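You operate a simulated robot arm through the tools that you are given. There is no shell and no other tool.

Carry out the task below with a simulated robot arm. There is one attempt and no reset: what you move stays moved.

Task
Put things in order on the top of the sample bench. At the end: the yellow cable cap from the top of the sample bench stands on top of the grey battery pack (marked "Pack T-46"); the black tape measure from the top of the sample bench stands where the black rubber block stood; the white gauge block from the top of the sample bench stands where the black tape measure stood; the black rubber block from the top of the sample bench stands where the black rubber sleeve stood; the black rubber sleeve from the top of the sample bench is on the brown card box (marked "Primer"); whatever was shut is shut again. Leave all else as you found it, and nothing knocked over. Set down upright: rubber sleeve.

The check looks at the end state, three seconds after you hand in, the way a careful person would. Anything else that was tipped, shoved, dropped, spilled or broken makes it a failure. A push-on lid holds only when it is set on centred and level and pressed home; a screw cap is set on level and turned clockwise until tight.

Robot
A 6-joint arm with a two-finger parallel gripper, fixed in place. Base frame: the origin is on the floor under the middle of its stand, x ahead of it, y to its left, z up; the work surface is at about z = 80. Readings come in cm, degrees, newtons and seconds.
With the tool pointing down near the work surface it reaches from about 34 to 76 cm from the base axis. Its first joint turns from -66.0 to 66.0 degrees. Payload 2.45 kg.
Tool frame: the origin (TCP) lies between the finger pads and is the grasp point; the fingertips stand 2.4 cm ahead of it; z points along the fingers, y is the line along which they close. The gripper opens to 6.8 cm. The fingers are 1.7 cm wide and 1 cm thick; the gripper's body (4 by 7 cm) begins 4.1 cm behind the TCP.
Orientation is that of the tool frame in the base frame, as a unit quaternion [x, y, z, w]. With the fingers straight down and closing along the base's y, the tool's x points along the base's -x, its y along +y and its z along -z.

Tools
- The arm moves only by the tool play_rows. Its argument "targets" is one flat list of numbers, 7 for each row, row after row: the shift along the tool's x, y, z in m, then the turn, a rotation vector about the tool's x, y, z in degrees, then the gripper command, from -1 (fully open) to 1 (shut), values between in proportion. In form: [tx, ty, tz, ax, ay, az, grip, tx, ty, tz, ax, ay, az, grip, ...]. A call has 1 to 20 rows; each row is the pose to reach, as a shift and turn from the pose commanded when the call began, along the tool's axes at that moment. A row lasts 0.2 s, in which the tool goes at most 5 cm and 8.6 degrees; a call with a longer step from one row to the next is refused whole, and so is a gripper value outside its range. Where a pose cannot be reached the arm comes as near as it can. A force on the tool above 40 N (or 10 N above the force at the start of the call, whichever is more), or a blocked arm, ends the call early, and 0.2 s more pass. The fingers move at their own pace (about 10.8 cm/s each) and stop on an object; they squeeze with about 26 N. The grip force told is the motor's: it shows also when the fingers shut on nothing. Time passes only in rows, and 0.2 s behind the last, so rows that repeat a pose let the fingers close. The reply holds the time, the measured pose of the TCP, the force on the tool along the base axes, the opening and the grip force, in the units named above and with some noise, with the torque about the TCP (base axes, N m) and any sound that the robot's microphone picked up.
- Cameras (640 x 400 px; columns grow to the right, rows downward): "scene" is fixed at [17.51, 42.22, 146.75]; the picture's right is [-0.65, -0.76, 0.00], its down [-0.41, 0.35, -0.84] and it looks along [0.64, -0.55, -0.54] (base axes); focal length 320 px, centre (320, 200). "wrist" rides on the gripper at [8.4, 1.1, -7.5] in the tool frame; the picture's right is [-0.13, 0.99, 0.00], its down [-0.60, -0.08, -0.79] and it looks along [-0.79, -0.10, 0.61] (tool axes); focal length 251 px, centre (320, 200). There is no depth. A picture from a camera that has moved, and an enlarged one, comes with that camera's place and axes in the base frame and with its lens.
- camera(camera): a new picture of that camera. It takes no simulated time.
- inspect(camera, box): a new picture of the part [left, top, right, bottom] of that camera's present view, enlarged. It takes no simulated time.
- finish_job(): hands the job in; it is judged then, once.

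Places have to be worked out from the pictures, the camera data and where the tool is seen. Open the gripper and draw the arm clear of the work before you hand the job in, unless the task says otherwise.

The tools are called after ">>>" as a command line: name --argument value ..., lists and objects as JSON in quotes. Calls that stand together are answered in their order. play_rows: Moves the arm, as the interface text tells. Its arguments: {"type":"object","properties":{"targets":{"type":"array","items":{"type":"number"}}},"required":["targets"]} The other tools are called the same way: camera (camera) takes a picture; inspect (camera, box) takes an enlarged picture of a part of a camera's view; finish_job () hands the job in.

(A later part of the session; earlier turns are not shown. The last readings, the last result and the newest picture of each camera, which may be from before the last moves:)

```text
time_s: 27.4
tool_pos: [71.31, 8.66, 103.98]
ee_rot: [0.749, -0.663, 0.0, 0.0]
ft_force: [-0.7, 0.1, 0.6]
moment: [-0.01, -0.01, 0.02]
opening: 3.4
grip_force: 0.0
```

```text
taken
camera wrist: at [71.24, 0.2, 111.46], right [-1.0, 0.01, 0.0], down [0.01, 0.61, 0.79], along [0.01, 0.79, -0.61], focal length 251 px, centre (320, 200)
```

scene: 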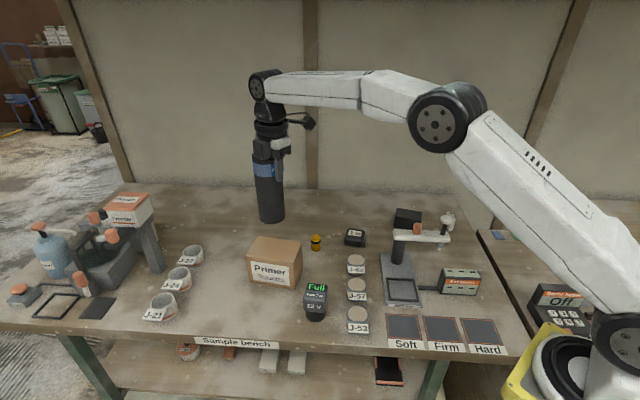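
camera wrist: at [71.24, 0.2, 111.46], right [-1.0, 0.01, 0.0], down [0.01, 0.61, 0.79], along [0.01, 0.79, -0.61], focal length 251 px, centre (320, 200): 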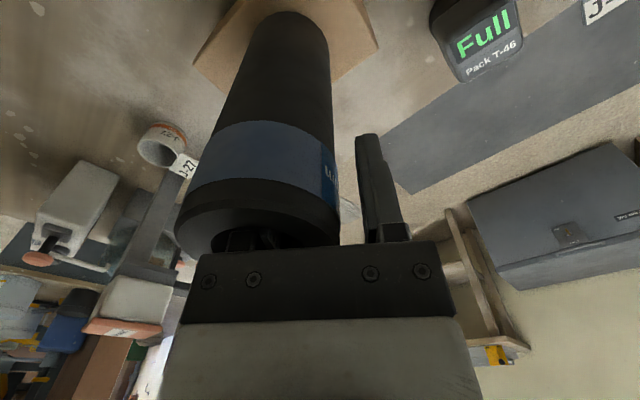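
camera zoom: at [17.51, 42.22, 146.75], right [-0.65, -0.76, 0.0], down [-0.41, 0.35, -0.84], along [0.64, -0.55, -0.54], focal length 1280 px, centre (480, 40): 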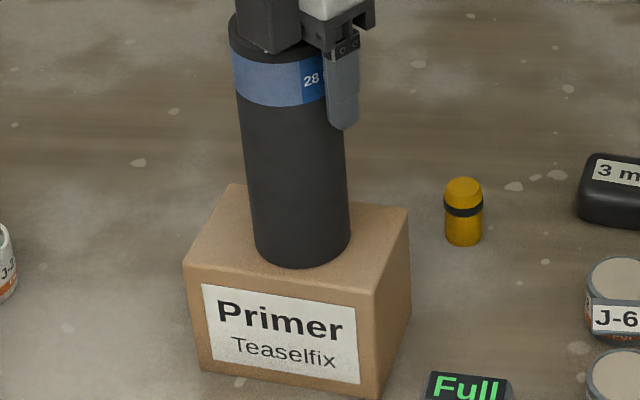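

The sleeve stands free on the box. I withdraw straight up.

>>> play_rows --targets '[0, 0, -0.01, 0, 0, 0, 0, 0, 0, -0.025, 0, 0, 0, 0, 0, 0, -0.04, 0, 0, 0, 0, 0, 0, -0.06, 0, 0, 0, 0, 0, 0, -0.085, 0, 0, 0, 0, 0, 0, -0.11, 0, 0, 0, 0]'

>>> camera --camera "scene"

>>> inspect --camera "scene" --box '[400, 180, 500, 280]'

```text
time_s: 28.8
tool_pos: [71.3, 8.59, 114.95]
ee_rot: [0.749, -0.663, 0.0, 0.0]
ft_force: [0.8, 0.3, 0.5]
moment: [-0.02, -0.02, 0.01]
opening: 3.4
grip_force: 0.0
```

```text
taken
```

scene: 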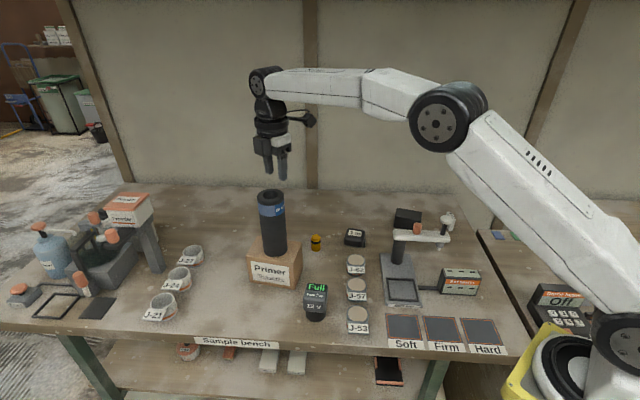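

```text
4.00 times, centred on (450, 230) of scene
camera zoom: at [17.51, 42.22, 146.75], right [-0.65, -0.76, 0.0], down [-0.41, 0.35, -0.84], along [0.64, -0.55, -0.54], focal length 1280 px, centre (-200, 80)
```

zoom: 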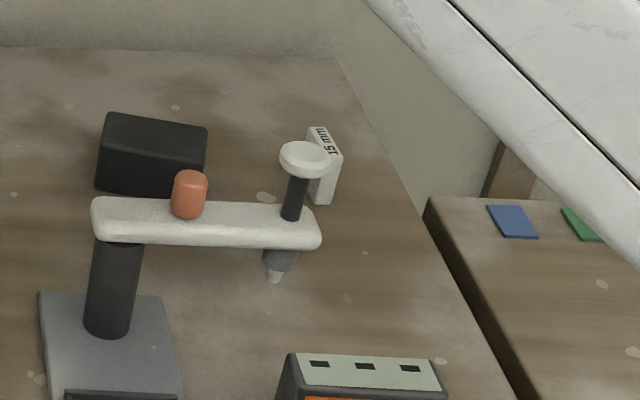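

The sleeve stands upright in the middle of the box. Next is the rubber block: I swing over it with the fingers turned to close across its short side.

>>> play_rows --targets '[0.0373, 0.0101, 0, 0, 0, 5.4, -0.5, 0.0746, 0.0202, 0, 0, 0, 10.8, -1, 0.1119, 0.0303, 0, 0, 0, 16.3, -1, 0.1492, 0.0403, 0, 0, 0, 21.7, -1, 0.1865, 0.0504, 0, 0, 0, 27.1, -1, 0.2238, 0.0605, 0.005, 0, 0, 32.5, -1, 0.2611, 0.0706, 0.01, 0, 0, 37.9, -1, 0.2984, 0.0807, 0.015, 0, 0, 43.3, -1, 0.3357, 0.0908, 0.02, 0, 0, 48.8, -1, 0.373, 0.1008, 0.025, 0, 0, 54.2, -1, 0.4103, 0.1109, 0.03, 0, 0, 59.6, -1, 0.4476, 0.121, 0.03, 0, 0, 65, -1, 0.4476, 0.121, 0.03, 0, 0, 65, -1]'

>>> camera --camera "wrist"

>>> camera --camera "scene"

```text
time_s: 31.6
tool_pos: [64.34, -37.15, 111.69]
ee_rot: [-0.274, 0.962, 0.0, 0.0]
ft_force: [-0.4, 0.0, -0.2]
moment: [0.01, 0.01, 0.01]
opening: 6.77
grip_force: 0.1
out of reach, approached as far as the arm can: row 12, 13
```

```text
taken
camera wrist: at [56.51, -40.48, 119.32], right [-0.41, 0.91, 0.0], down [0.56, 0.25, 0.79], along [0.72, 0.33, -0.61], focal length 251 px, centre (320, 200)
```

wrist: 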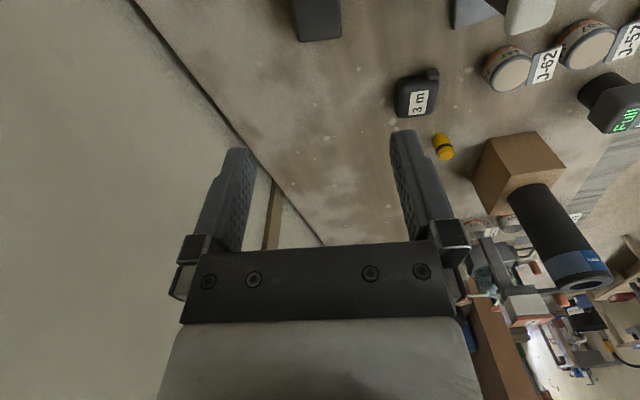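

```text
taken
```

scene: 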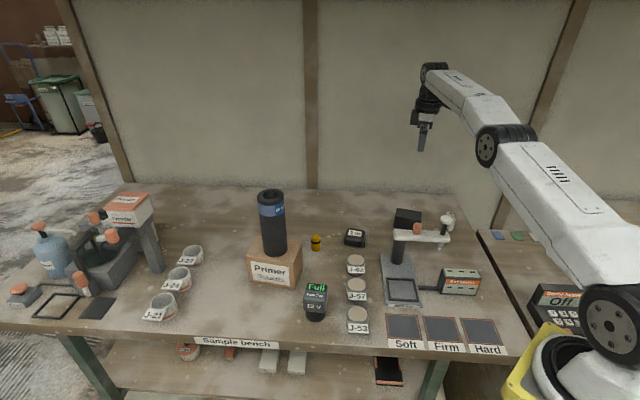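

>>> inspect --camera "wrist" --box '[260, 0, 480, 140]'

>>> inspect --camera "scene" --box '[380, 190, 460, 250]'

```text
2.86 times, centred on (370, 70) of wrist
camera zoom: at [56.51, -40.48, 119.32], right [-0.41, 0.91, 0.0], down [0.56, 0.25, 0.79], along [0.72, 0.33, -0.61], focal length 718 px, centre (177, 571)
```

zoom: 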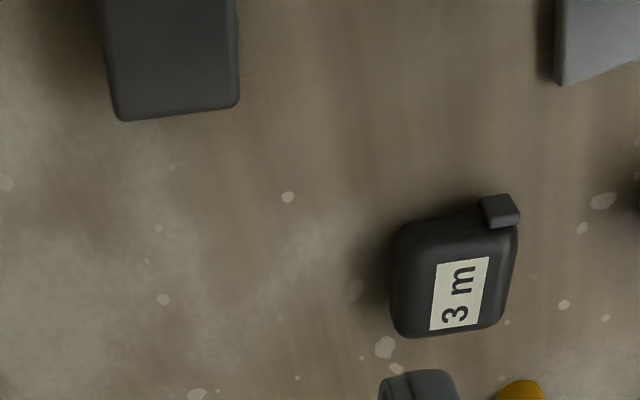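

```text
6.67 times, centred on (420, 220) of scene
camera zoom: at [17.51, 42.22, 146.75], right [-0.66, -0.76, 0.0], down [-0.41, 0.35, -0.84], along [0.64, -0.55, -0.54], focal length 2132 px, centre (-347, 67)
```

zoom: 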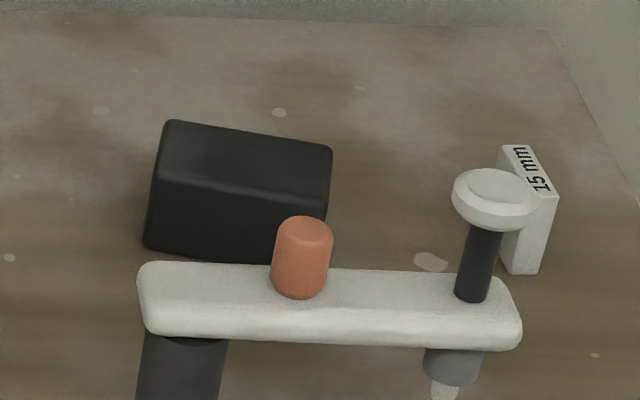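

The block's centre works out at about (64.4, -37.3), long axis at 31°, 5.1 cm wide, top at z≈84.9 — the tool is right above it. I lower to just above its top.

>>> play_rows --targets '[0, 0, 0.03, 0, 0, 0, -1, 0, 0, 0.06, 0, 0, 0, -1, 0, 0, 0.09, 0, 0, 0, -1, 0, 0, 0.12, 0, 0, 0, -1, 0, 0, 0.15, 0, 0, 0, -1, 0, 0, 0.18, 0, 0, 0, -1, 0, 0, 0.2, 0, 0, 0, -1, 0, 0, 0.21, 0, 0, 0, -1]'

>>> camera --camera "wrist"

>>> inspect --camera "scene" --box '[360, 150, 480, 260]'

```text
time_s: 33.4
tool_pos: [64.33, -37.02, 90.75]
ee_rot: [-0.275, 0.962, 0.001, 0.0]
ft_force: [1.2, -0.5, -0.1]
moment: [0.01, -0.01, 0.0]
opening: 6.82
grip_force: 0.0
```

```text
taken
camera wrist: at [56.59, -40.45, 98.36], right [-0.41, 0.91, 0.0], down [0.55, 0.25, 0.79], along [0.72, 0.33, -0.61], focal length 251 px, centre (320, 200)
```

wrist: 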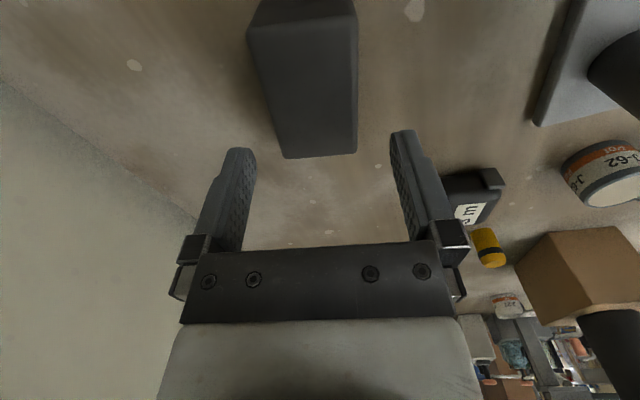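

```text
3.64 times, centred on (420, 205) of scene
camera zoom: at [17.51, 42.22, 146.75], right [-0.65, -0.76, 0.0], down [-0.41, 0.35, -0.84], along [0.64, -0.55, -0.54], focal length 1163 px, centre (-44, 182)
```

zoom: 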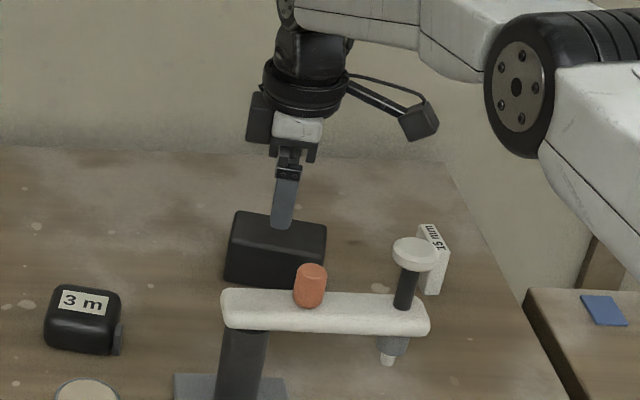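

The block sits about 0.45 cm left of the finger middle, with angle matching to ~1°. I shift accordingly and descend to the grasp height (TCP z≈83.2).

>>> play_rows --targets '[0, -0.0045, 0, 0, 0, 1, -1, 0, -0.0045, 0.015, 0, 0, 1, -1, 0, -0.0045, 0.03, 0, 0, 1, -1, 0, -0.0045, 0.045, 0, 0, 1, -1, 0, -0.0045, 0.06, 0, 0, 1, -1, 0, -0.0045, 0.07, 0, 0, 1, -1, 0, -0.0045, 0.075, 0, 0, 1, -1]'

>>> camera --camera "wrist"

>>> inspect --camera "scene" --box '[360, 150, 480, 260]'

```text
time_s: 35.0
tool_pos: [63.9, -37.04, 83.34]
ee_rot: [-0.267, 0.964, 0.0, 0.0]
ft_force: [-0.3, -1.9, 0.4]
moment: [0.0, -0.04, -0.05]
opening: 6.76
grip_force: 0.0
out of reach, approached as far as the arm can: row 5, 6, 7
```

```text
taken
camera wrist: at [56.16, -40.31, 90.96], right [-0.4, 0.92, 0.0], down [0.56, 0.24, 0.79], along [0.73, 0.32, -0.61], focal length 251 px, centre (320, 200)
```

wrist: 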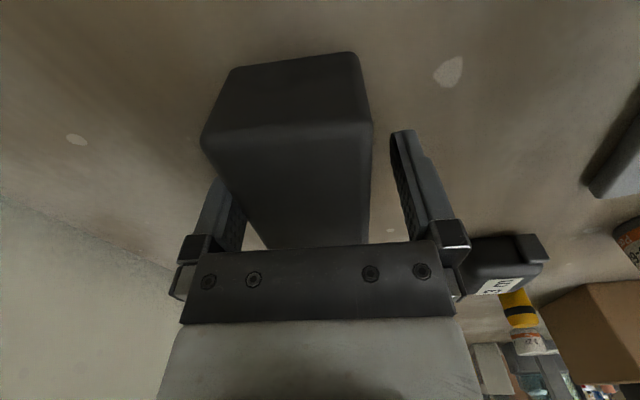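

```text
3.64 times, centred on (420, 205) of scene
camera zoom: at [17.51, 42.22, 146.75], right [-0.66, -0.76, 0.0], down [-0.41, 0.35, -0.84], along [0.64, -0.55, -0.54], focal length 1163 px, centre (-44, 182)
```

zoom: 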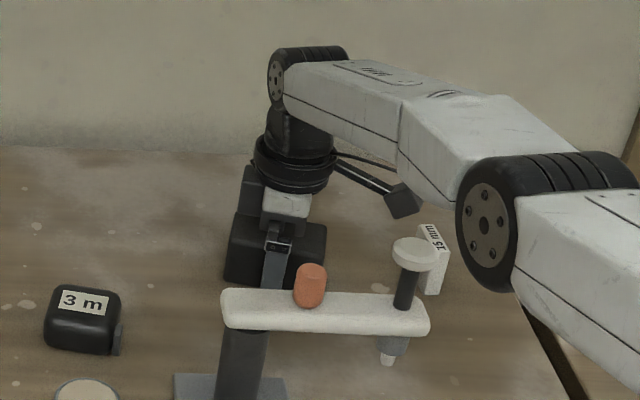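

The arm is at its reach limit but the fingers straddle the block; closing will centre it. I close on it in steps.

>>> play_rows --targets '[0, 0, 0, 0, 0, 0, -0.7, 0, 0, 0, 0, 0, 0, -0.55, 0, 0, 0, 0, 0, 0, -0.4, 0, 0, 0, 0, 0, 0, -0.2, 0, 0, 0, 0, 0, 0, 0.2, 0, 0, 0, 0, 0, 0, 1, 0, 0, 0, 0, 0, 0, 1, 0, 0, 0, 0, 0, 0, 1]'

>>> camera --camera "wrist"

```text
time_s: 36.8
tool_pos: [63.92, -37.03, 83.46]
ee_rot: [-0.266, 0.964, 0.0, 0.0]
ft_force: [0.4, -2.4, 1.7]
moment: [-0.1, -0.08, -0.04]
opening: 5.5
grip_force: 25.5
```

```text
taken
camera wrist: at [56.16, -40.29, 90.96], right [-0.4, 0.92, 0.0], down [0.56, 0.24, 0.79], along [0.73, 0.32, -0.61], focal length 251 px, centre (320, 200)
```

wrist: 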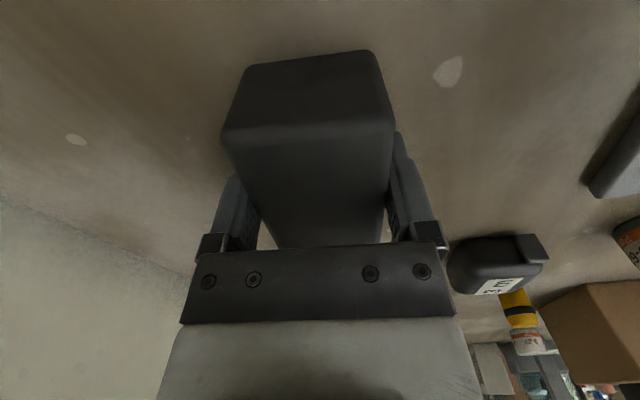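

Gripped at 5.5 cm width. I lift it well up and carry it over to the sleeve's old place (47.5, -37.4).

>>> play_rows --targets '[0, 0, -0.01, 0, 0, 0, 1, 0, 0, -0.03, 0, 0, 0, 1, 0, 0, -0.06, 0, 0, 0, 1, 0, 0, -0.1, 0, 0, 0, 1, 0, 0, -0.14, 0, 0, 0, 1, 0, 0, -0.18, 0, 0, 0, 1, 0, 0, -0.21, 0, 0, 0, 1, 0.02, 0.0115, -0.22, 0, 0, 0, 1, 0.05, 0.028, -0.22, 0, 0, 0, 1, 0.08, 0.045, -0.22, 0, 0, 0, 1, 0.11, 0.062, -0.22, 0, 0, 0, 1, 0.135, 0.076, -0.22, 0, 0, 0, 1, 0.1427, 0.0807, -0.22, 0, 0, 0, 1, 0.1427, 0.0807, -0.22, 0, 0, 0, 1]'

>>> camera --camera "scene"

>>> camera --camera "wrist"

```text
time_s: 39.8
tool_pos: [47.62, -37.36, 105.47]
ee_rot: [-0.267, 0.964, 0.0, -0.001]
ft_force: [0.1, -0.7, -1.6]
moment: [0.0, 0.02, -0.04]
opening: 5.47
grip_force: 26.0
```

```text
taken
```

scene: 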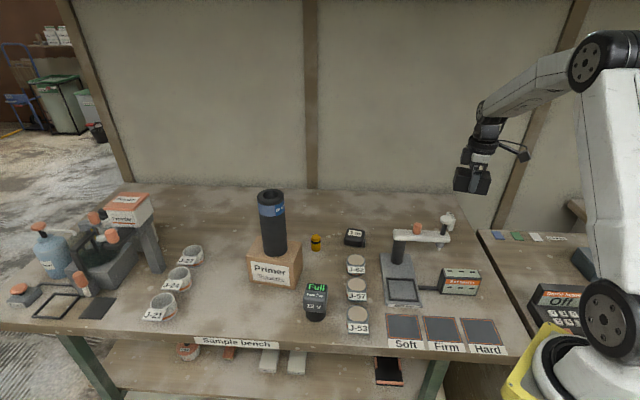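

```text
taken
camera wrist: at [39.83, -40.74, 113.11], right [-0.4, 0.92, 0.0], down [0.56, 0.24, 0.79], along [0.73, 0.32, -0.61], focal length 251 px, centre (320, 200)
```

wrist: 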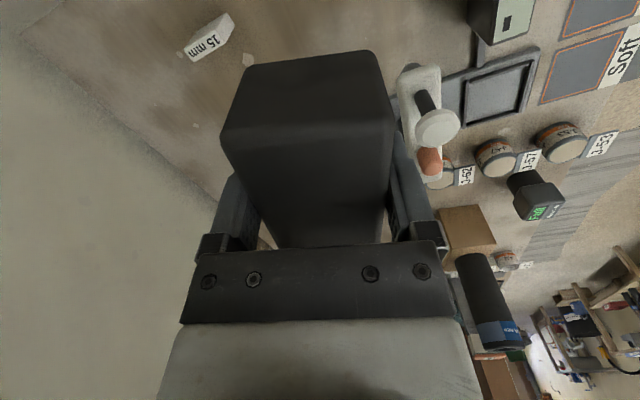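

Positioned above the sleeve's old spot with room to the tester arm. I lower to just above the bench, then touch down gently.

>>> play_rows --targets '[0, 0, 0.03, 0, 0, 0, 1, 0, 0, 0.06, 0, 0, 0, 1, 0, 0, 0.09, 0, 0, 0, 1, 0, 0, 0.12, 0, 0, 0, 1, 0, 0, 0.15, 0, 0, 0, 1, 0, 0, 0.175, 0, 0, 0, 1, 0, 0, 0.195, 0, 0, 0, 1, 0, 0, 0.208, 0, 0, 0, 1, 0, 0, 0.213, 0, 0, 0, 1]'

>>> inspect --camera "scene" --box '[400, 180, 500, 280]'

```text
time_s: 41.8
tool_pos: [47.48, -37.36, 84.14]
ee_rot: [-0.266, 0.964, 0.0, -0.001]
ft_force: [0.2, -0.4, -2.0]
moment: [0.0, -0.02, -0.03]
opening: 5.47
grip_force: 26.4
```

```text
4.00 times, centred on (450, 230) of scene
camera zoom: at [17.51, 42.22, 146.75], right [-0.65, -0.76, 0.0], down [-0.41, 0.35, -0.84], along [0.64, -0.55, -0.54], focal length 1280 px, centre (-200, 80)
```

zoom: 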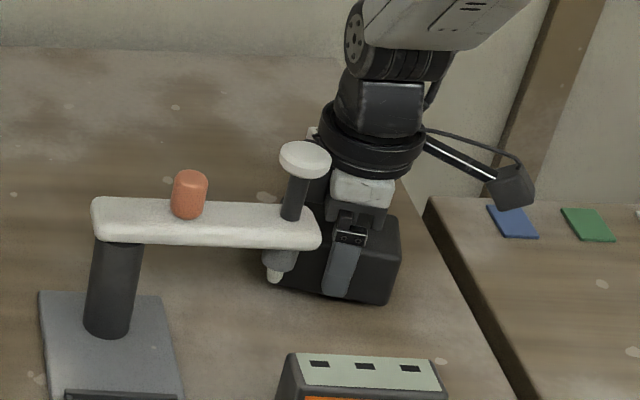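

>>> play_rows --targets '[0, 0, 0.0015, 0, 0, 0, 1, 0, 0, 0.003, 0, 0, 0, 1, 0, 0, 0.0045, 0, 0, 0, 1, 0, 0, 0.006, 0, 0, 0, 1]'

```text
time_s: 42.8
tool_pos: [47.56, -37.4, 83.5]
ee_rot: [-0.267, 0.964, 0.0, 0.0]
ft_force: [-0.5, 0.1, -2.5]
moment: [-0.01, 0.0, 0.0]
opening: 5.48
grip_force: 26.0
```

Only the block's own weight shows, so I continue in 1 mm steps.

>>> play_rows --targets '[0, 0, 0.001, 0, 0, 0, 1, 0, 0, 0.002, 0, 0, 0, 1]'

```text
time_s: 43.4
tool_pos: [47.5, -37.34, 83.37]
ee_rot: [-0.267, 0.964, -0.001, 0.0]
ft_force: [-0.1, 2.8, 6.2]
moment: [0.26, 0.17, 0.03]
opening: 5.46
grip_force: 25.8
```

Contact. I release and rise straight up.

>>> play_rows --targets '[0, 0, -0.0005, 0, 0, 0, 1, 0, 0, -0.0005, 0, 0, 0, -0.65, 0, 0, -0.0005, 0, 0, 0, -0.8, 0, 0, -0.0005, 0, 0, 0, -1, 0, 0, -0.0005, 0, 0, 0, -1, 0, 0, -0.015, 0, 0, 0, -1, 0, 0, -0.03, 0, 0, 0, -1, 0, 0, -0.06, 0, 0, 0, -1, 0, 0, -0.1, 0, 0, 0, -1, 0, 0, -0.14, 0, 0, 0, -1, 0, 0, -0.18, 0, 0, 0, -1, 0, 0, -0.22, 0, 0, 0, -1]'

>>> camera --camera "wrist"

>>> inspect --camera "scene" --box '[400, 180, 500, 280]'

>>> inspect --camera "wrist" --box '[150, 0, 330, 130]'

```text
time_s: 46.0
tool_pos: [47.58, -37.05, 105.28]
ee_rot: [-0.266, 0.964, -0.001, 0.0]
ft_force: [0.4, 0.5, 0.5]
moment: [-0.01, 0.0, -0.02]
opening: 6.8
grip_force: 0.0
```

```text
taken
camera wrist: at [39.87, -40.3, 113.01], right [-0.4, 0.92, 0.0], down [0.56, 0.24, 0.79], along [0.73, 0.32, -0.61], focal length 251 px, centre (320, 200)
```

wrist: 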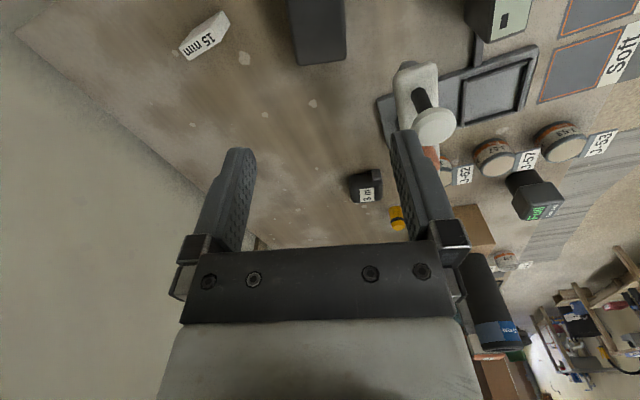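

```text
4.00 times, centred on (450, 230) of scene
camera zoom: at [17.51, 42.22, 146.74], right [-0.65, -0.76, 0.0], down [-0.41, 0.35, -0.84], along [0.64, -0.55, -0.54], focal length 1280 px, centre (-200, 80)
```

zoom: 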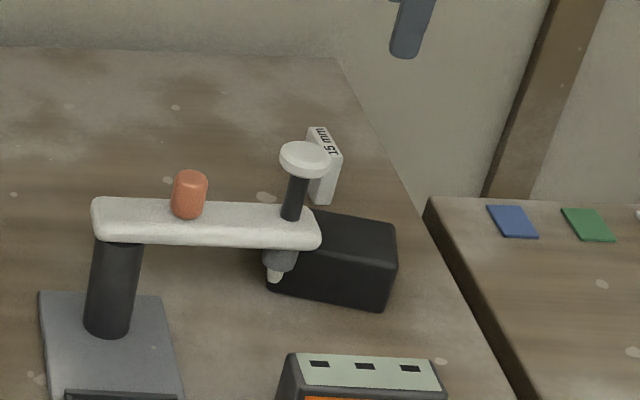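

```text
3.08 times, centred on (240, 65) of wrist
camera zoom: at [39.87, -40.3, 113.01], right [-0.4, 0.92, 0.0], down [0.56, 0.24, 0.79], along [0.73, 0.32, -0.61], focal length 774 px, centre (566, 615)
```

zoom: 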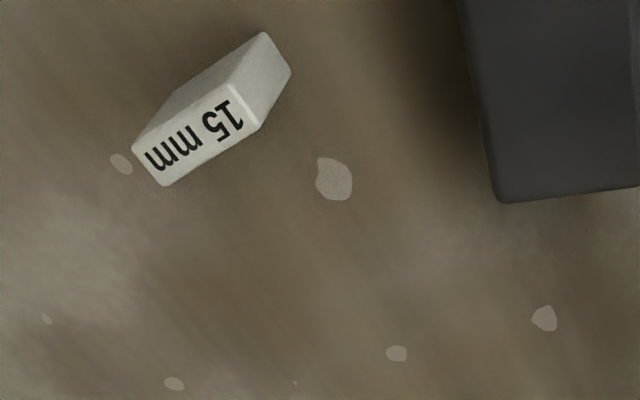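

The block stands where the sleeve was. The gauge block shows as roughly 4.2 × 1.5 × 5 cm at about (54.6, -47.2), long axis at -40°. Next I go to look closely at the tape measure.

>>> play_rows --targets '[-0.026, 0.018, 0, 0, 0, 5.6, -1, -0.052, 0.036, 0, 0, 0, 11.2, -1, -0.078, 0.054, 0, 0, 0, 16.8, -1, -0.104, 0.072, 0, 0, 0, 22.4, -1, -0.129, 0.09, 0, 0, 0, 28.1, -1, -0.155, 0.108, 0, 0, 0, 33.7, -1, -0.181, 0.126, 0, 0, 0, 39.3, -1, -0.207, 0.144, 0, 0, 0, 44.9, -1, -0.207, 0.144, 0, 0, 0, 44.9, -1]'

>>> camera --camera "wrist"

>>> inspect --camera "wrist" --box '[240, 60, 400, 190]'

>>> inspect --camera "scene" --box '[325, 215, 385, 260]'

```text
time_s: 48.0
tool_pos: [57.8, -14.25, 105.34]
ee_rot: [0.123, 0.992, -0.001, 0.0]
ft_force: [0.0, 0.5, 0.3]
moment: [0.03, 0.04, 0.03]
opening: 6.8
grip_force: 0.2
```

```text
taken
camera wrist: at [50.02, -11.08, 112.89], right [0.37, 0.93, 0.0], down [0.57, -0.22, 0.79], along [0.74, -0.29, -0.61], focal length 251 px, centre (320, 200)
```

wrist: 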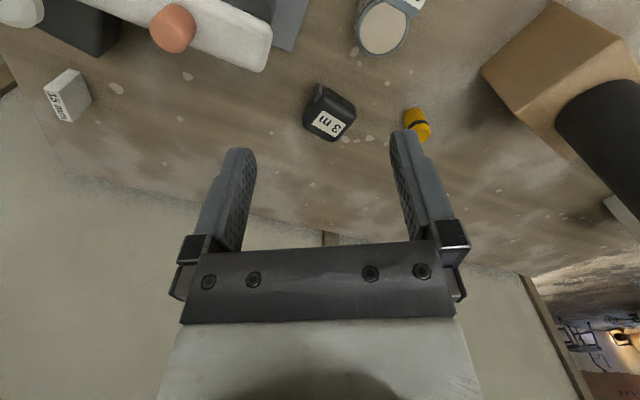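

```text
3.08 times, centred on (320, 125) of wrist
camera zoom: at [50.02, -11.08, 112.89], right [0.37, 0.93, 0.0], down [0.57, -0.22, 0.79], along [0.74, -0.29, -0.61], focal length 774 px, centre (320, 431)
```

zoom: 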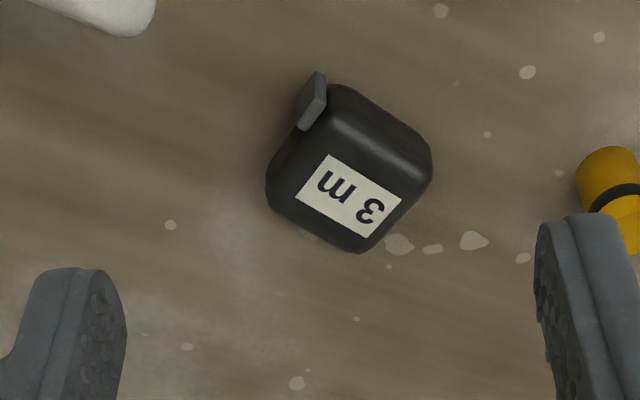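

```text
8.89 times, centred on (355, 238) of scene
camera zoom: at [17.51, 42.22, 146.75], right [-0.65, -0.76, 0.0], down [-0.41, 0.35, -0.84], along [0.64, -0.55, -0.54], focal length 2843 px, centre (9, -133)
```

zoom: 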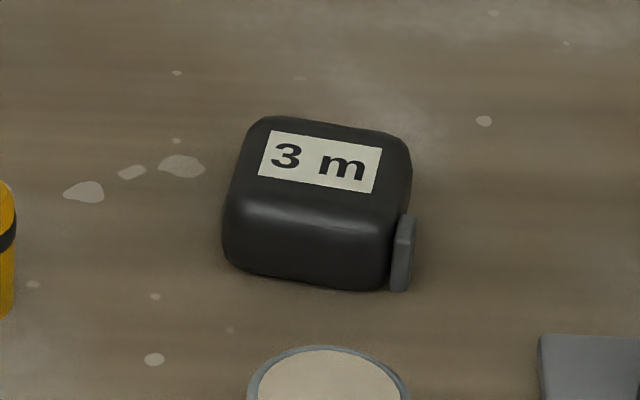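

The tape measure: centre about (70.1, -17.45), about 5.85 × 5.65 × 3.4 cm, sides at 36°/-54°, with the tab on one end. I hover above it with the fingers turned to close across the untabbed sides.

>>> play_rows --targets '[-0.018, 0, 0.01, 0, 0, -7, -1, -0.036, 0, 0.02, 0, 0, -14, -1, -0.054, 0, 0.03, 0, 0, -21, -1, -0.072, 0, 0.045, 0, 0, -28, -1, -0.09, -0.001, 0.06, 0, 0, -35, -1, -0.109, -0.001, 0.07, 0, 0, -42, -1, -0.127, -0.001, 0.083, 0, 0, -50.1, -1, -0.127, -0.001, 0.083, 0, 0, -50.1, -1]'

>>> camera --camera "wrist"

>>> inspect --camera "wrist" --box '[230, 30, 410, 180]'

```text
time_s: 49.8
tool_pos: [70.19, -17.58, 96.96]
ee_rot: [-0.311, 0.95, 0.0, 0.0]
ft_force: [-0.1, 0.1, 0.3]
moment: [-0.01, 0.02, 0.06]
opening: 6.82
grip_force: 0.0
```

```text
taken
camera wrist: at [62.73, -21.58, 104.6], right [-0.48, 0.88, 0.0], down [0.53, 0.29, 0.79], along [0.69, 0.38, -0.61], focal length 251 px, centre (320, 200)
```

wrist: 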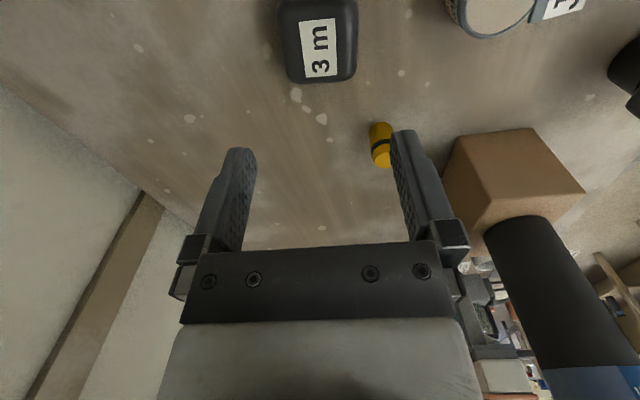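

```text
2.67 times, centred on (320, 105) of wrist
camera zoom: at [62.73, -21.58, 104.6], right [-0.48, 0.88, 0.0], down [0.53, 0.29, 0.79], along [0.69, 0.38, -0.61], focal length 670 px, centre (320, 453)
```

zoom: 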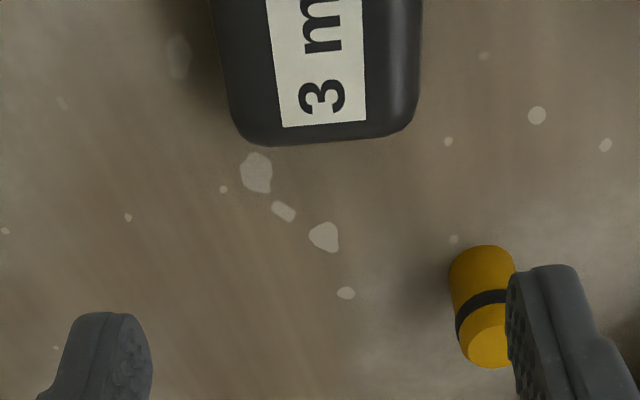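

Lateral alignment is good, with about 2° yaw to add. I lower to z≈88.5 while tilting the fingers 8° outward (needed later for reach) and check.

>>> play_rows --targets '[0, 0, 0.02, 0, -2, 0.5, -1, 0, 0, 0.04, 0, -4, 1, -1, 0, 0, 0.06, 0, -6, 1.5, -1, 0, 0, 0.075, 0, -8, 2, -1, 0, 0, 0.085, 0, -8, 2, -1]'

>>> camera --camera "wrist"

>>> inspect --camera "scene" --box '[310, 170, 410, 260]'

```text
time_s: 51.0
tool_pos: [70.1, -17.65, 88.35]
ee_rot: [-0.292, 0.954, 0.022, 0.065]
ft_force: [-0.6, 0.4, -0.8]
moment: [-0.01, 0.01, 0.01]
opening: 6.8
grip_force: 0.0
```

```text
taken
camera wrist: at [61.9, -21.94, 94.76], right [-0.45, 0.89, 0.02], down [0.45, 0.21, 0.87], along [0.77, 0.4, -0.49], focal length 251 px, centre (320, 200)
```

wrist: 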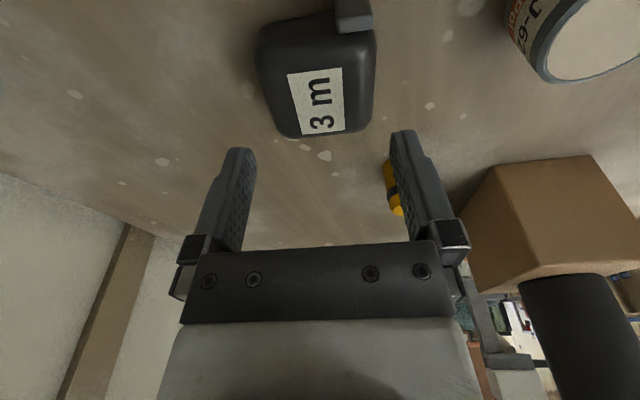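

```text
4.44 times, centred on (360, 215) of scene
camera zoom: at [17.51, 42.22, 146.75], right [-0.66, -0.76, 0.0], down [-0.41, 0.35, -0.84], along [0.64, -0.55, -0.54], focal length 1422 px, centre (142, 133)
```

zoom: 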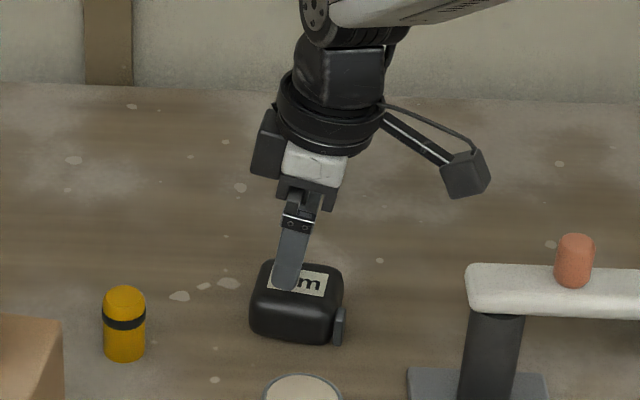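

>>> inspect --camera "wrist" --box '[220, 0, 420, 150]'

```text
2.67 times, centred on (320, 75) of wrist
camera zoom: at [61.9, -21.94, 94.76], right [-0.45, 0.89, 0.02], down [0.45, 0.21, 0.87], along [0.77, 0.4, -0.49], focal length 670 px, centre (320, 533)
```

zoom: 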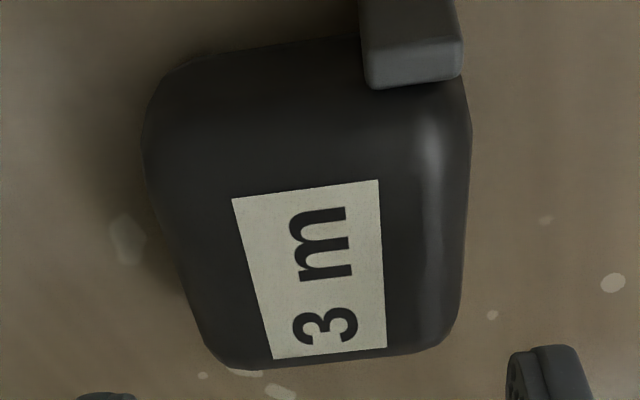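

Clearance is about 0.4 cm per side after a 1.7 mm shift. I descend slowly to the grasp height.

>>> play_rows --targets '[0, 0.0017, 0, 0, 0, 0.5, -1, 0.0014, 0.0017, 0.01, 0, 0, 0.5, -1, 0.0028, 0.0017, 0.02, 0, 0, 0.5, -1, 0.0038, 0.0017, 0.0275, 0, 0, 0.5, -1, 0.0048, 0.0017, 0.035, 0, 0, 0.5, -1]'

>>> camera --camera "wrist"

```text
time_s: 52.2
tool_pos: [70.18, -17.36, 84.85]
ee_rot: [-0.288, 0.955, 0.023, 0.066]
ft_force: [-0.7, 0.9, 0.1]
moment: [-0.01, -0.01, -0.01]
opening: 6.79
grip_force: 0.0
```

```text
taken
camera wrist: at [61.78, -21.67, 91.22], right [-0.44, 0.9, 0.02], down [0.45, 0.2, 0.87], along [0.78, 0.39, -0.49], focal length 251 px, centre (320, 200)
```

wrist: 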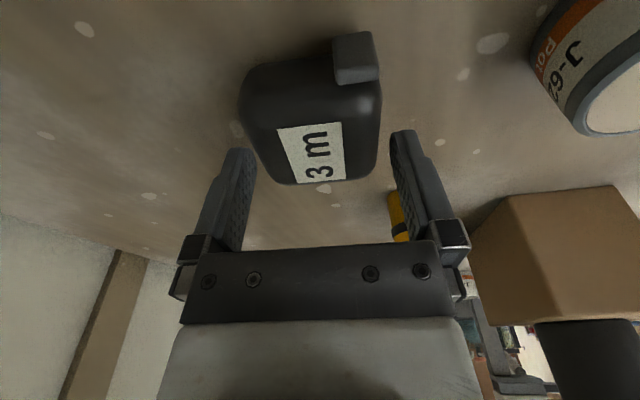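

No contact; both fingers go down beside the body. I go down the remaining 2.1 cm and close.

>>> play_rows --targets '[0.0011, 0, 0.008, 0, 0, 0, -1, 0.0021, 0, 0.015, 0, 0, 0, -1, 0.0029, 0, 0.0208, 0, 0, 0, -1, 0.0029, 0, 0.0208, 0, 0, 0, -0.9, 0.0029, 0, 0.0208, 0, 0, 0, -0.8, 0.0029, 0, 0.0208, 0, 0, 0, -0.7, 0.0029, 0, 0.0208, 0, 0, 0, -0.5, 0.0029, 0, 0.0208, 0, 0, 0, 0, 0.0029, 0, 0.0208, 0, 0, 0, 1, 0.0029, 0, 0.0208, 0, 0, 0, 1, 0.0029, 0, 0.0208, 0, 0, 0, 1]'

>>> camera --camera "wrist"

>>> inspect --camera "scene" --box '[310, 170, 410, 260]'

```text
time_s: 54.6
tool_pos: [70.07, -17.3, 82.88]
ee_rot: [-0.289, 0.955, 0.022, 0.066]
ft_force: [1.0, -0.9, 2.1]
moment: [-0.1, -0.12, 0.05]
opening: 6.18
grip_force: 26.0
```

```text
taken
camera wrist: at [61.75, -21.64, 89.15], right [-0.44, 0.9, 0.02], down [0.45, 0.2, 0.87], along [0.78, 0.39, -0.49], focal length 251 px, centre (320, 200)
```

wrist: 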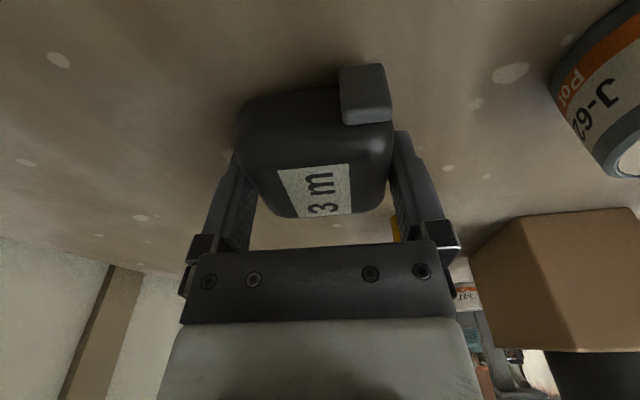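

```text
4.44 times, centred on (360, 215) of scene
camera zoom: at [17.51, 42.22, 146.75], right [-0.65, -0.76, 0.0], down [-0.41, 0.35, -0.84], along [0.64, -0.55, -0.54], focal length 1422 px, centre (142, 133)
```

zoom: 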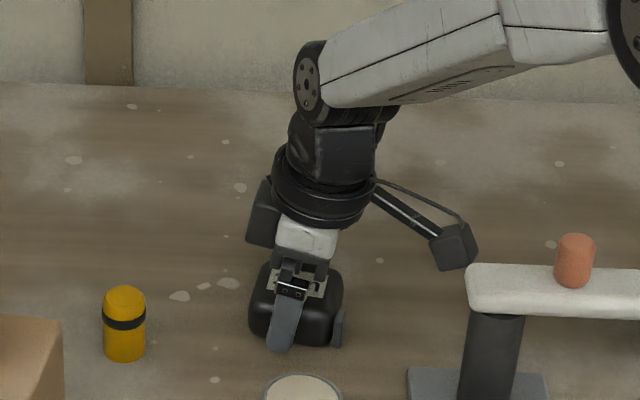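

Gripped (6.18 cm opening). I lift it and carry it to the rubber block's old spot while turning about the vertical so the tilt points radially outward.

>>> play_rows --targets '[-0.0021, 0, -0.015, 0, 0, 0, 1, -0.0062, 0.0002, -0.0445, 0, 0, 0, 1, -0.011, 0.0003, -0.079, 0, 0, 0, 1, -0.0167, 0.0005, -0.1189, 0, 0, 0, 1, -0.0011, -0.013, -0.1211, 0.9, 0, 6.51, 1, 0.0146, -0.0264, -0.1234, 1.8, 0, 13.01, 1, 0.0302, -0.0399, -0.1256, 2.7, 0, 19.52, 1, 0.0458, -0.0533, -0.1279, 3.6, 0, 26.02, 1, 0.0615, -0.0668, -0.1301, 4.5, 0, 32.53, 1, 0.0771, -0.0803, -0.1323, 5.4, 0, 39.04, 1, 0.0927, -0.0937, -0.1346, 6.3, 0, 45.54, 1, 0.1083, -0.1072, -0.1368, 7.2, 0, 52.05, 1, 0.124, -0.1206, -0.1391, 8.1, 0, 58.55, 1, 0.1396, -0.1341, -0.1413, 9.0, 0, 65.06, 1, 0.1396, -0.1341, -0.1413, 9.0, 0, 65.06, 1]'

>>> camera --camera "wrist"

>>> camera --camera "scene"

```text
time_s: 57.8
tool_pos: [64.25, -37.33, 94.99]
ee_rot: [0.276, 0.959, -0.016, 0.066]
ft_force: [0.4, -0.5, -2.2]
moment: [0.01, 0.02, -0.04]
opening: 6.15
grip_force: 25.9
```

```text
taken
camera wrist: at [57.01, -31.46, 101.35], right [0.64, 0.77, 0.02], down [0.37, -0.33, 0.87], along [0.68, -0.54, -0.5], focal length 251 px, centre (320, 200)
```

wrist: 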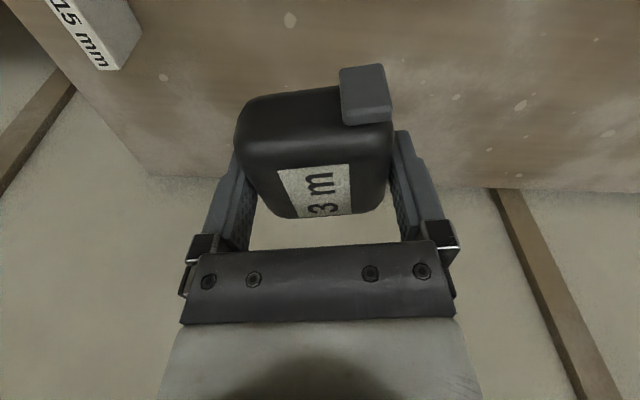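

```text
taken
```

scene: 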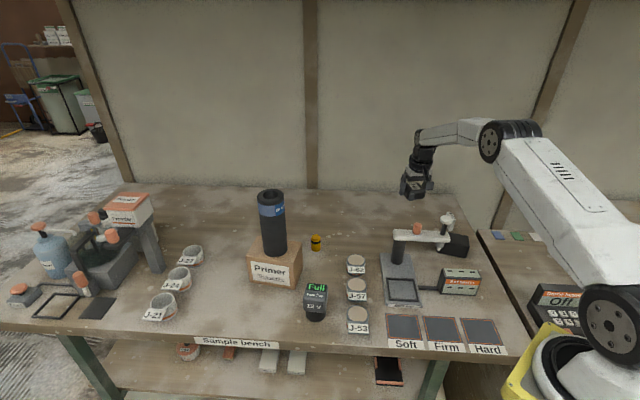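

The tape is above the block's old place (64.3, -37.3). I lower it to about half a centimetre above the bench.

>>> play_rows --targets '[0.0041, -0.0002, 0.0298, 0, 0, 0, 1, 0.0081, -0.0003, 0.0595, 0, 0, 0, 1, 0.0115, -0.0005, 0.0843, 0, 0, 0, 1, 0.0142, -0.0006, 0.1041, 0, 0, 0, 1, 0.0156, -0.0007, 0.1146, 0, 0, 0, 1, 0.0156, -0.0007, 0.1146, 0, 0, 0, 1]'

>>> camera --camera "wrist"

```text
time_s: 59.2
tool_pos: [64.39, -37.24, 83.19]
ee_rot: [0.276, 0.959, -0.017, 0.064]
ft_force: [0.4, -0.6, -1.7]
moment: [0.01, 0.01, 0.01]
opening: 6.16
grip_force: 26.3
```

```text
taken
camera wrist: at [57.05, -31.41, 89.64], right [0.64, 0.77, 0.02], down [0.37, -0.33, 0.87], along [0.68, -0.54, -0.5], focal length 251 px, centre (320, 200)
```

wrist: 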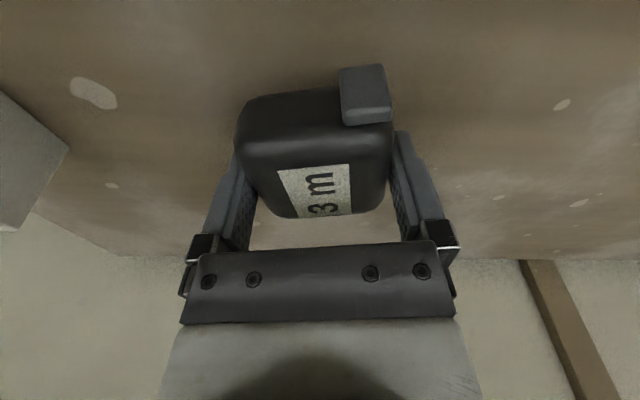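

>>> play_rows --targets '[0.0001, 0, 0.001, 0, 0, 0, 1, 0.0003, 0, 0.002, 0, 0, 0, 1, 0.0004, 0, 0.003, 0, 0, 0, 1]'

```text
time_s: 60.0
tool_pos: [64.38, -37.32, 83.01]
ee_rot: [0.275, 0.959, -0.017, 0.065]
ft_force: [-0.2, -0.1, -2.4]
moment: [-0.01, 0.01, -0.04]
opening: 6.19
grip_force: 26.1
```

>>> play_rows --targets '[0.0001, 0, 0.001, 0, 0, 0, 1, 0.0003, 0, 0.002, 0, 0, 0, 1]'

```text
time_s: 60.6
tool_pos: [64.38, -37.27, 82.82]
ee_rot: [0.276, 0.959, -0.017, 0.066]
ft_force: [-0.9, 0.0, 0.3]
moment: [-0.08, 0.0, -0.03]
opening: 6.18
grip_force: 26.0
```

The weight has gone off the gripper, so the tape is touching the bench. I press half a millimetre more, release, and rise.

>>> play_rows --targets '[0.0001, 0, 0.0005, 0, 0, 0, 1, 0.0001, 0, 0.0005, 0, 0, 0, -0.85, 0.0001, 0, 0.0005, 0, 0, 0, -0.95, 0.0001, 0, 0.0005, 0, 0, 0, -1, 0.0001, 0, 0.0005, 0, 0, 0, -1, -0.0013, 0, -0.0095, 0, 0, 0, -1, -0.0027, 0, -0.02, 0, 0, 0, -1, -0.0054, 0, -0.04, 0, 0, 0, -1, -0.0095, 0, -0.07, 0, 0, 0, -1, -0.0136, 0, -0.1, 0, 0, 0, -1, -0.0177, 0, -0.13, 0, 0, 0, -1]'

>>> camera --camera "wrist"

>>> camera --camera "scene"

>>> inspect --camera "scene" --box '[380, 180, 480, 270]'

```text
time_s: 63.0
tool_pos: [64.39, -37.35, 96.03]
ee_rot: [0.276, 0.959, -0.017, 0.065]
ft_force: [0.1, 0.2, 0.2]
moment: [0.0, -0.01, -0.01]
opening: 6.8
grip_force: 0.1
```

```text
taken
camera wrist: at [57.14, -31.4, 102.46], right [0.64, 0.77, 0.02], down [0.37, -0.33, 0.87], along [0.68, -0.54, -0.5], focal length 251 px, centre (320, 200)
```

wrist: 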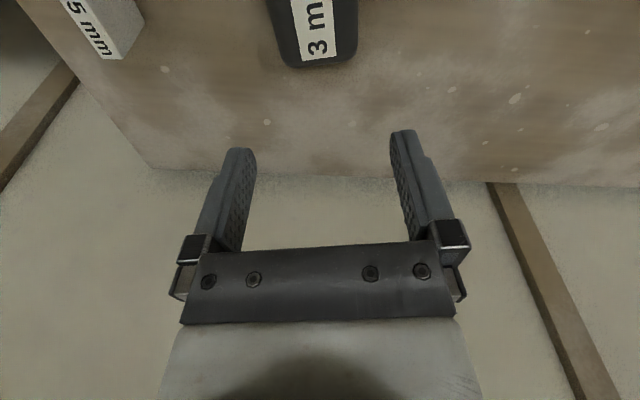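

```text
taken
```

scene: 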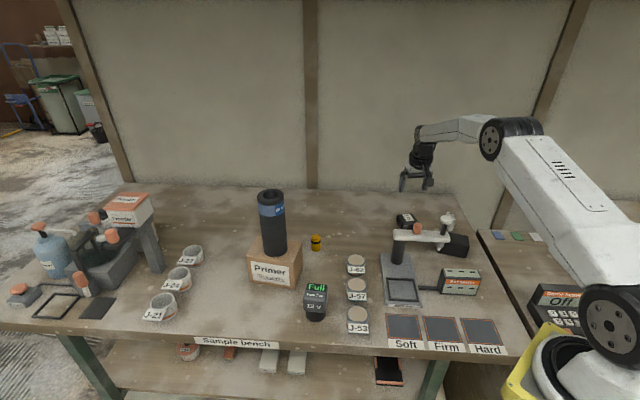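

```text
4.44 times, centred on (430, 225) of scene
camera zoom: at [17.51, 42.22, 146.75], right [-0.65, -0.76, 0.0], down [-0.41, 0.35, -0.84], along [0.64, -0.55, -0.54], focal length 1422 px, centre (-169, 89)
```

zoom: 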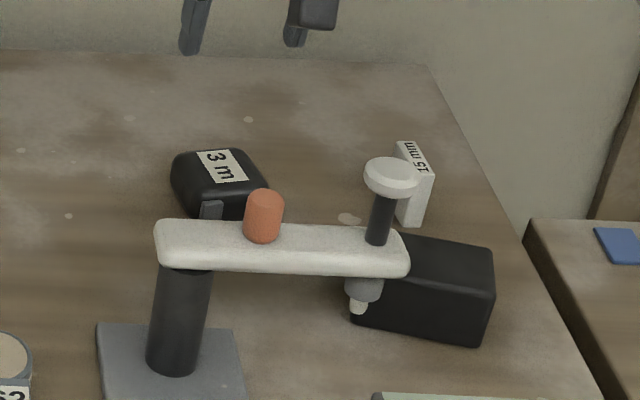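

The tape measure stands where the rubber block was. Next I go above the gauge block at (54.6, -47.2) with the fingers closing across its thin side, opening reduced.

>>> play_rows --targets '[0.006, -0.0226, 0, 0.2, 0, 1.4, -0.8, 0.012, -0.0452, 0, 0.4, 0, 2.7, -0.5, 0.018, -0.0678, 0.005, 0.6, 0, 4.1, -0.2, 0.024, -0.0903, 0.015, 0.7, 0, 5.5, -0.2, 0.03, -0.1129, 0.025, 0.9, 0, 6.9, -0.2, 0.0358, -0.1355, 0.0351, 1.1, 0, 8.23, -0.2, 0.0358, -0.1355, 0.0351, 1.1, 0, 8.23, -0.2]'

>>> camera --camera "wrist"

>>> inspect --camera "wrist" --box '[240, 0, 400, 160]'

```text
time_s: 64.6
tool_pos: [54.33, -47.23, 91.82]
ee_rot: [0.345, 0.936, -0.022, 0.064]
ft_force: [-0.8, 0.8, 0.8]
moment: [0.01, -0.02, 0.02]
opening: 4.09
grip_force: 0.2
```

```text
taken
camera wrist: at [48.06, -40.34, 98.25], right [0.74, 0.67, 0.02], down [0.32, -0.38, 0.87], along [0.59, -0.63, -0.5], focal length 251 px, centre (320, 200)
```

wrist: 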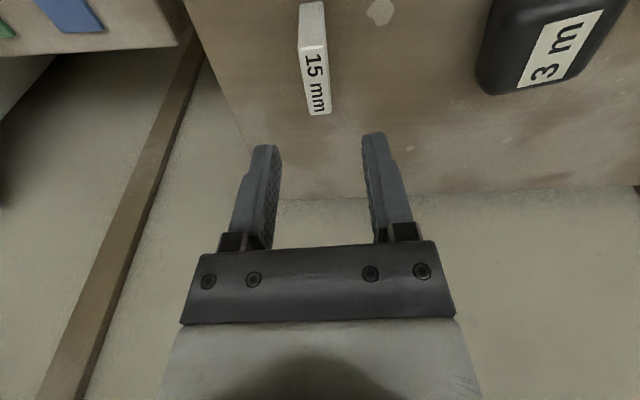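

```text
2.50 times, centred on (320, 80) of wrist
camera zoom: at [48.06, -40.34, 98.25], right [0.74, 0.67, 0.02], down [0.32, -0.38, 0.87], along [0.59, -0.63, -0.5], focal length 629 px, centre (320, 500)
```

zoom: 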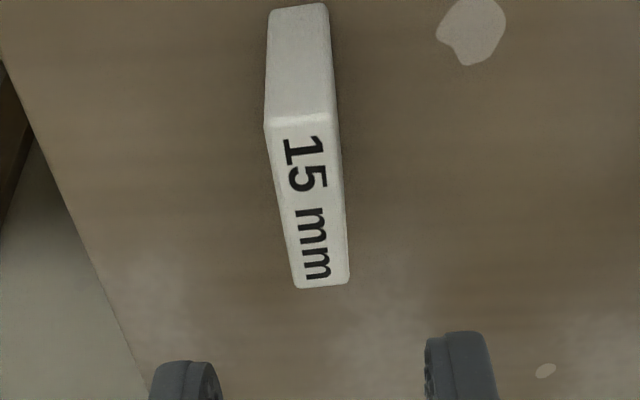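

The gauge block is centred between the fingers to within a millimetre (about 1° of yaw to add). I descend around it to TCP z≈83.2.

>>> play_rows --targets '[0.0027, 0, 0.0198, 0, 0, 1.2, -0.2, 0.0054, 0, 0.0396, 0, 0, 1.2, -0.2, 0.0078, 0, 0.0574, 0, 0, 1.2, -0.2, 0.0099, 0, 0.0723, 0, 0, 1.2, -0.2, 0.0116, 0, 0.0852, 0, 0, 1.2, -0.2]'

>>> camera --camera "wrist"

>>> inspect --camera "scene" --box '[400, 160, 500, 270]'

```text
time_s: 65.8
tool_pos: [54.51, -47.3, 83.28]
ee_rot: [0.355, 0.933, -0.021, 0.064]
ft_force: [0.3, -0.9, 0.4]
moment: [-0.02, -0.02, -0.02]
opening: 4.08
grip_force: 0.0
```

```text
taken
camera wrist: at [48.29, -40.24, 89.68], right [0.75, 0.66, 0.02], down [0.31, -0.39, 0.87], along [0.58, -0.65, -0.5], focal length 251 px, centre (320, 200)
```

wrist: 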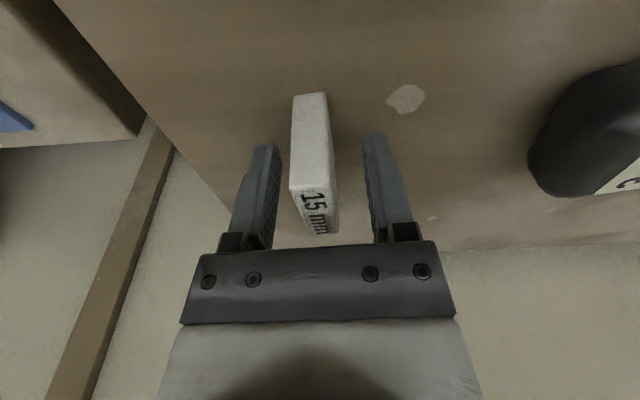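

```text
3.64 times, centred on (450, 215) of scene
camera zoom: at [17.51, 42.22, 146.75], right [-0.65, -0.76, 0.0], down [-0.41, 0.35, -0.84], along [0.64, -0.55, -0.54], focal length 1163 px, centre (-153, 146)
```

zoom: 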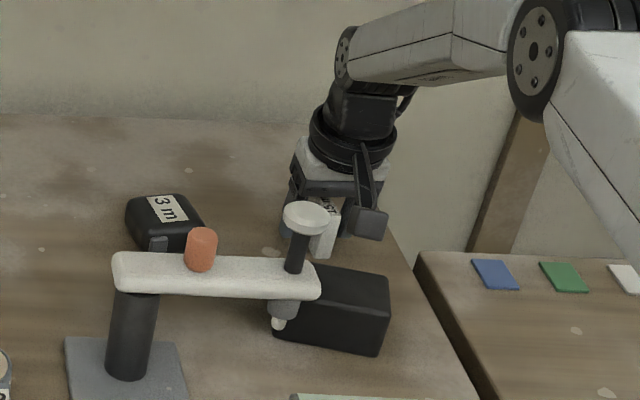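

The gauge block is between the pads and clear of both. I close the gripper in steps.

>>> play_rows --targets '[0, 0, 0, 0, 0, 0, 0.1, 0, 0, 0, 0, 0, 0, 0.3, 0, 0, 0, 0, 0, 0, 0.45, 0, 0, 0, 0, 0, 0, 0.55, 0, 0, 0, 0, 0, 0, 0.7, 0, 0, 0, 0, 0, 0, 1, 0, 0, 0, 0, 0, 0, 1, 0, 0, 0, 0, 0, 0, 1]'

>>> camera --camera "wrist"

```text
time_s: 67.6
tool_pos: [54.46, -47.27, 83.23]
ee_rot: [0.354, 0.933, -0.02, 0.063]
ft_force: [-0.7, 0.6, -0.9]
moment: [0.0, 0.0, 0.01]
opening: 1.43
grip_force: 26.4
```

```text
taken
camera wrist: at [48.27, -40.22, 89.68], right [0.75, 0.66, 0.02], down [0.31, -0.39, 0.87], along [0.58, -0.65, -0.5], focal length 251 px, centre (320, 200)
```

wrist: 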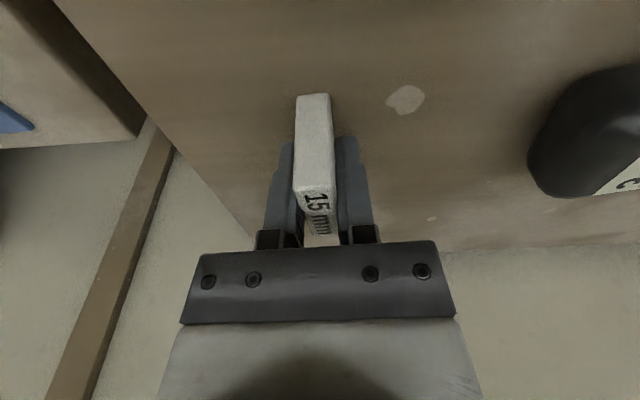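

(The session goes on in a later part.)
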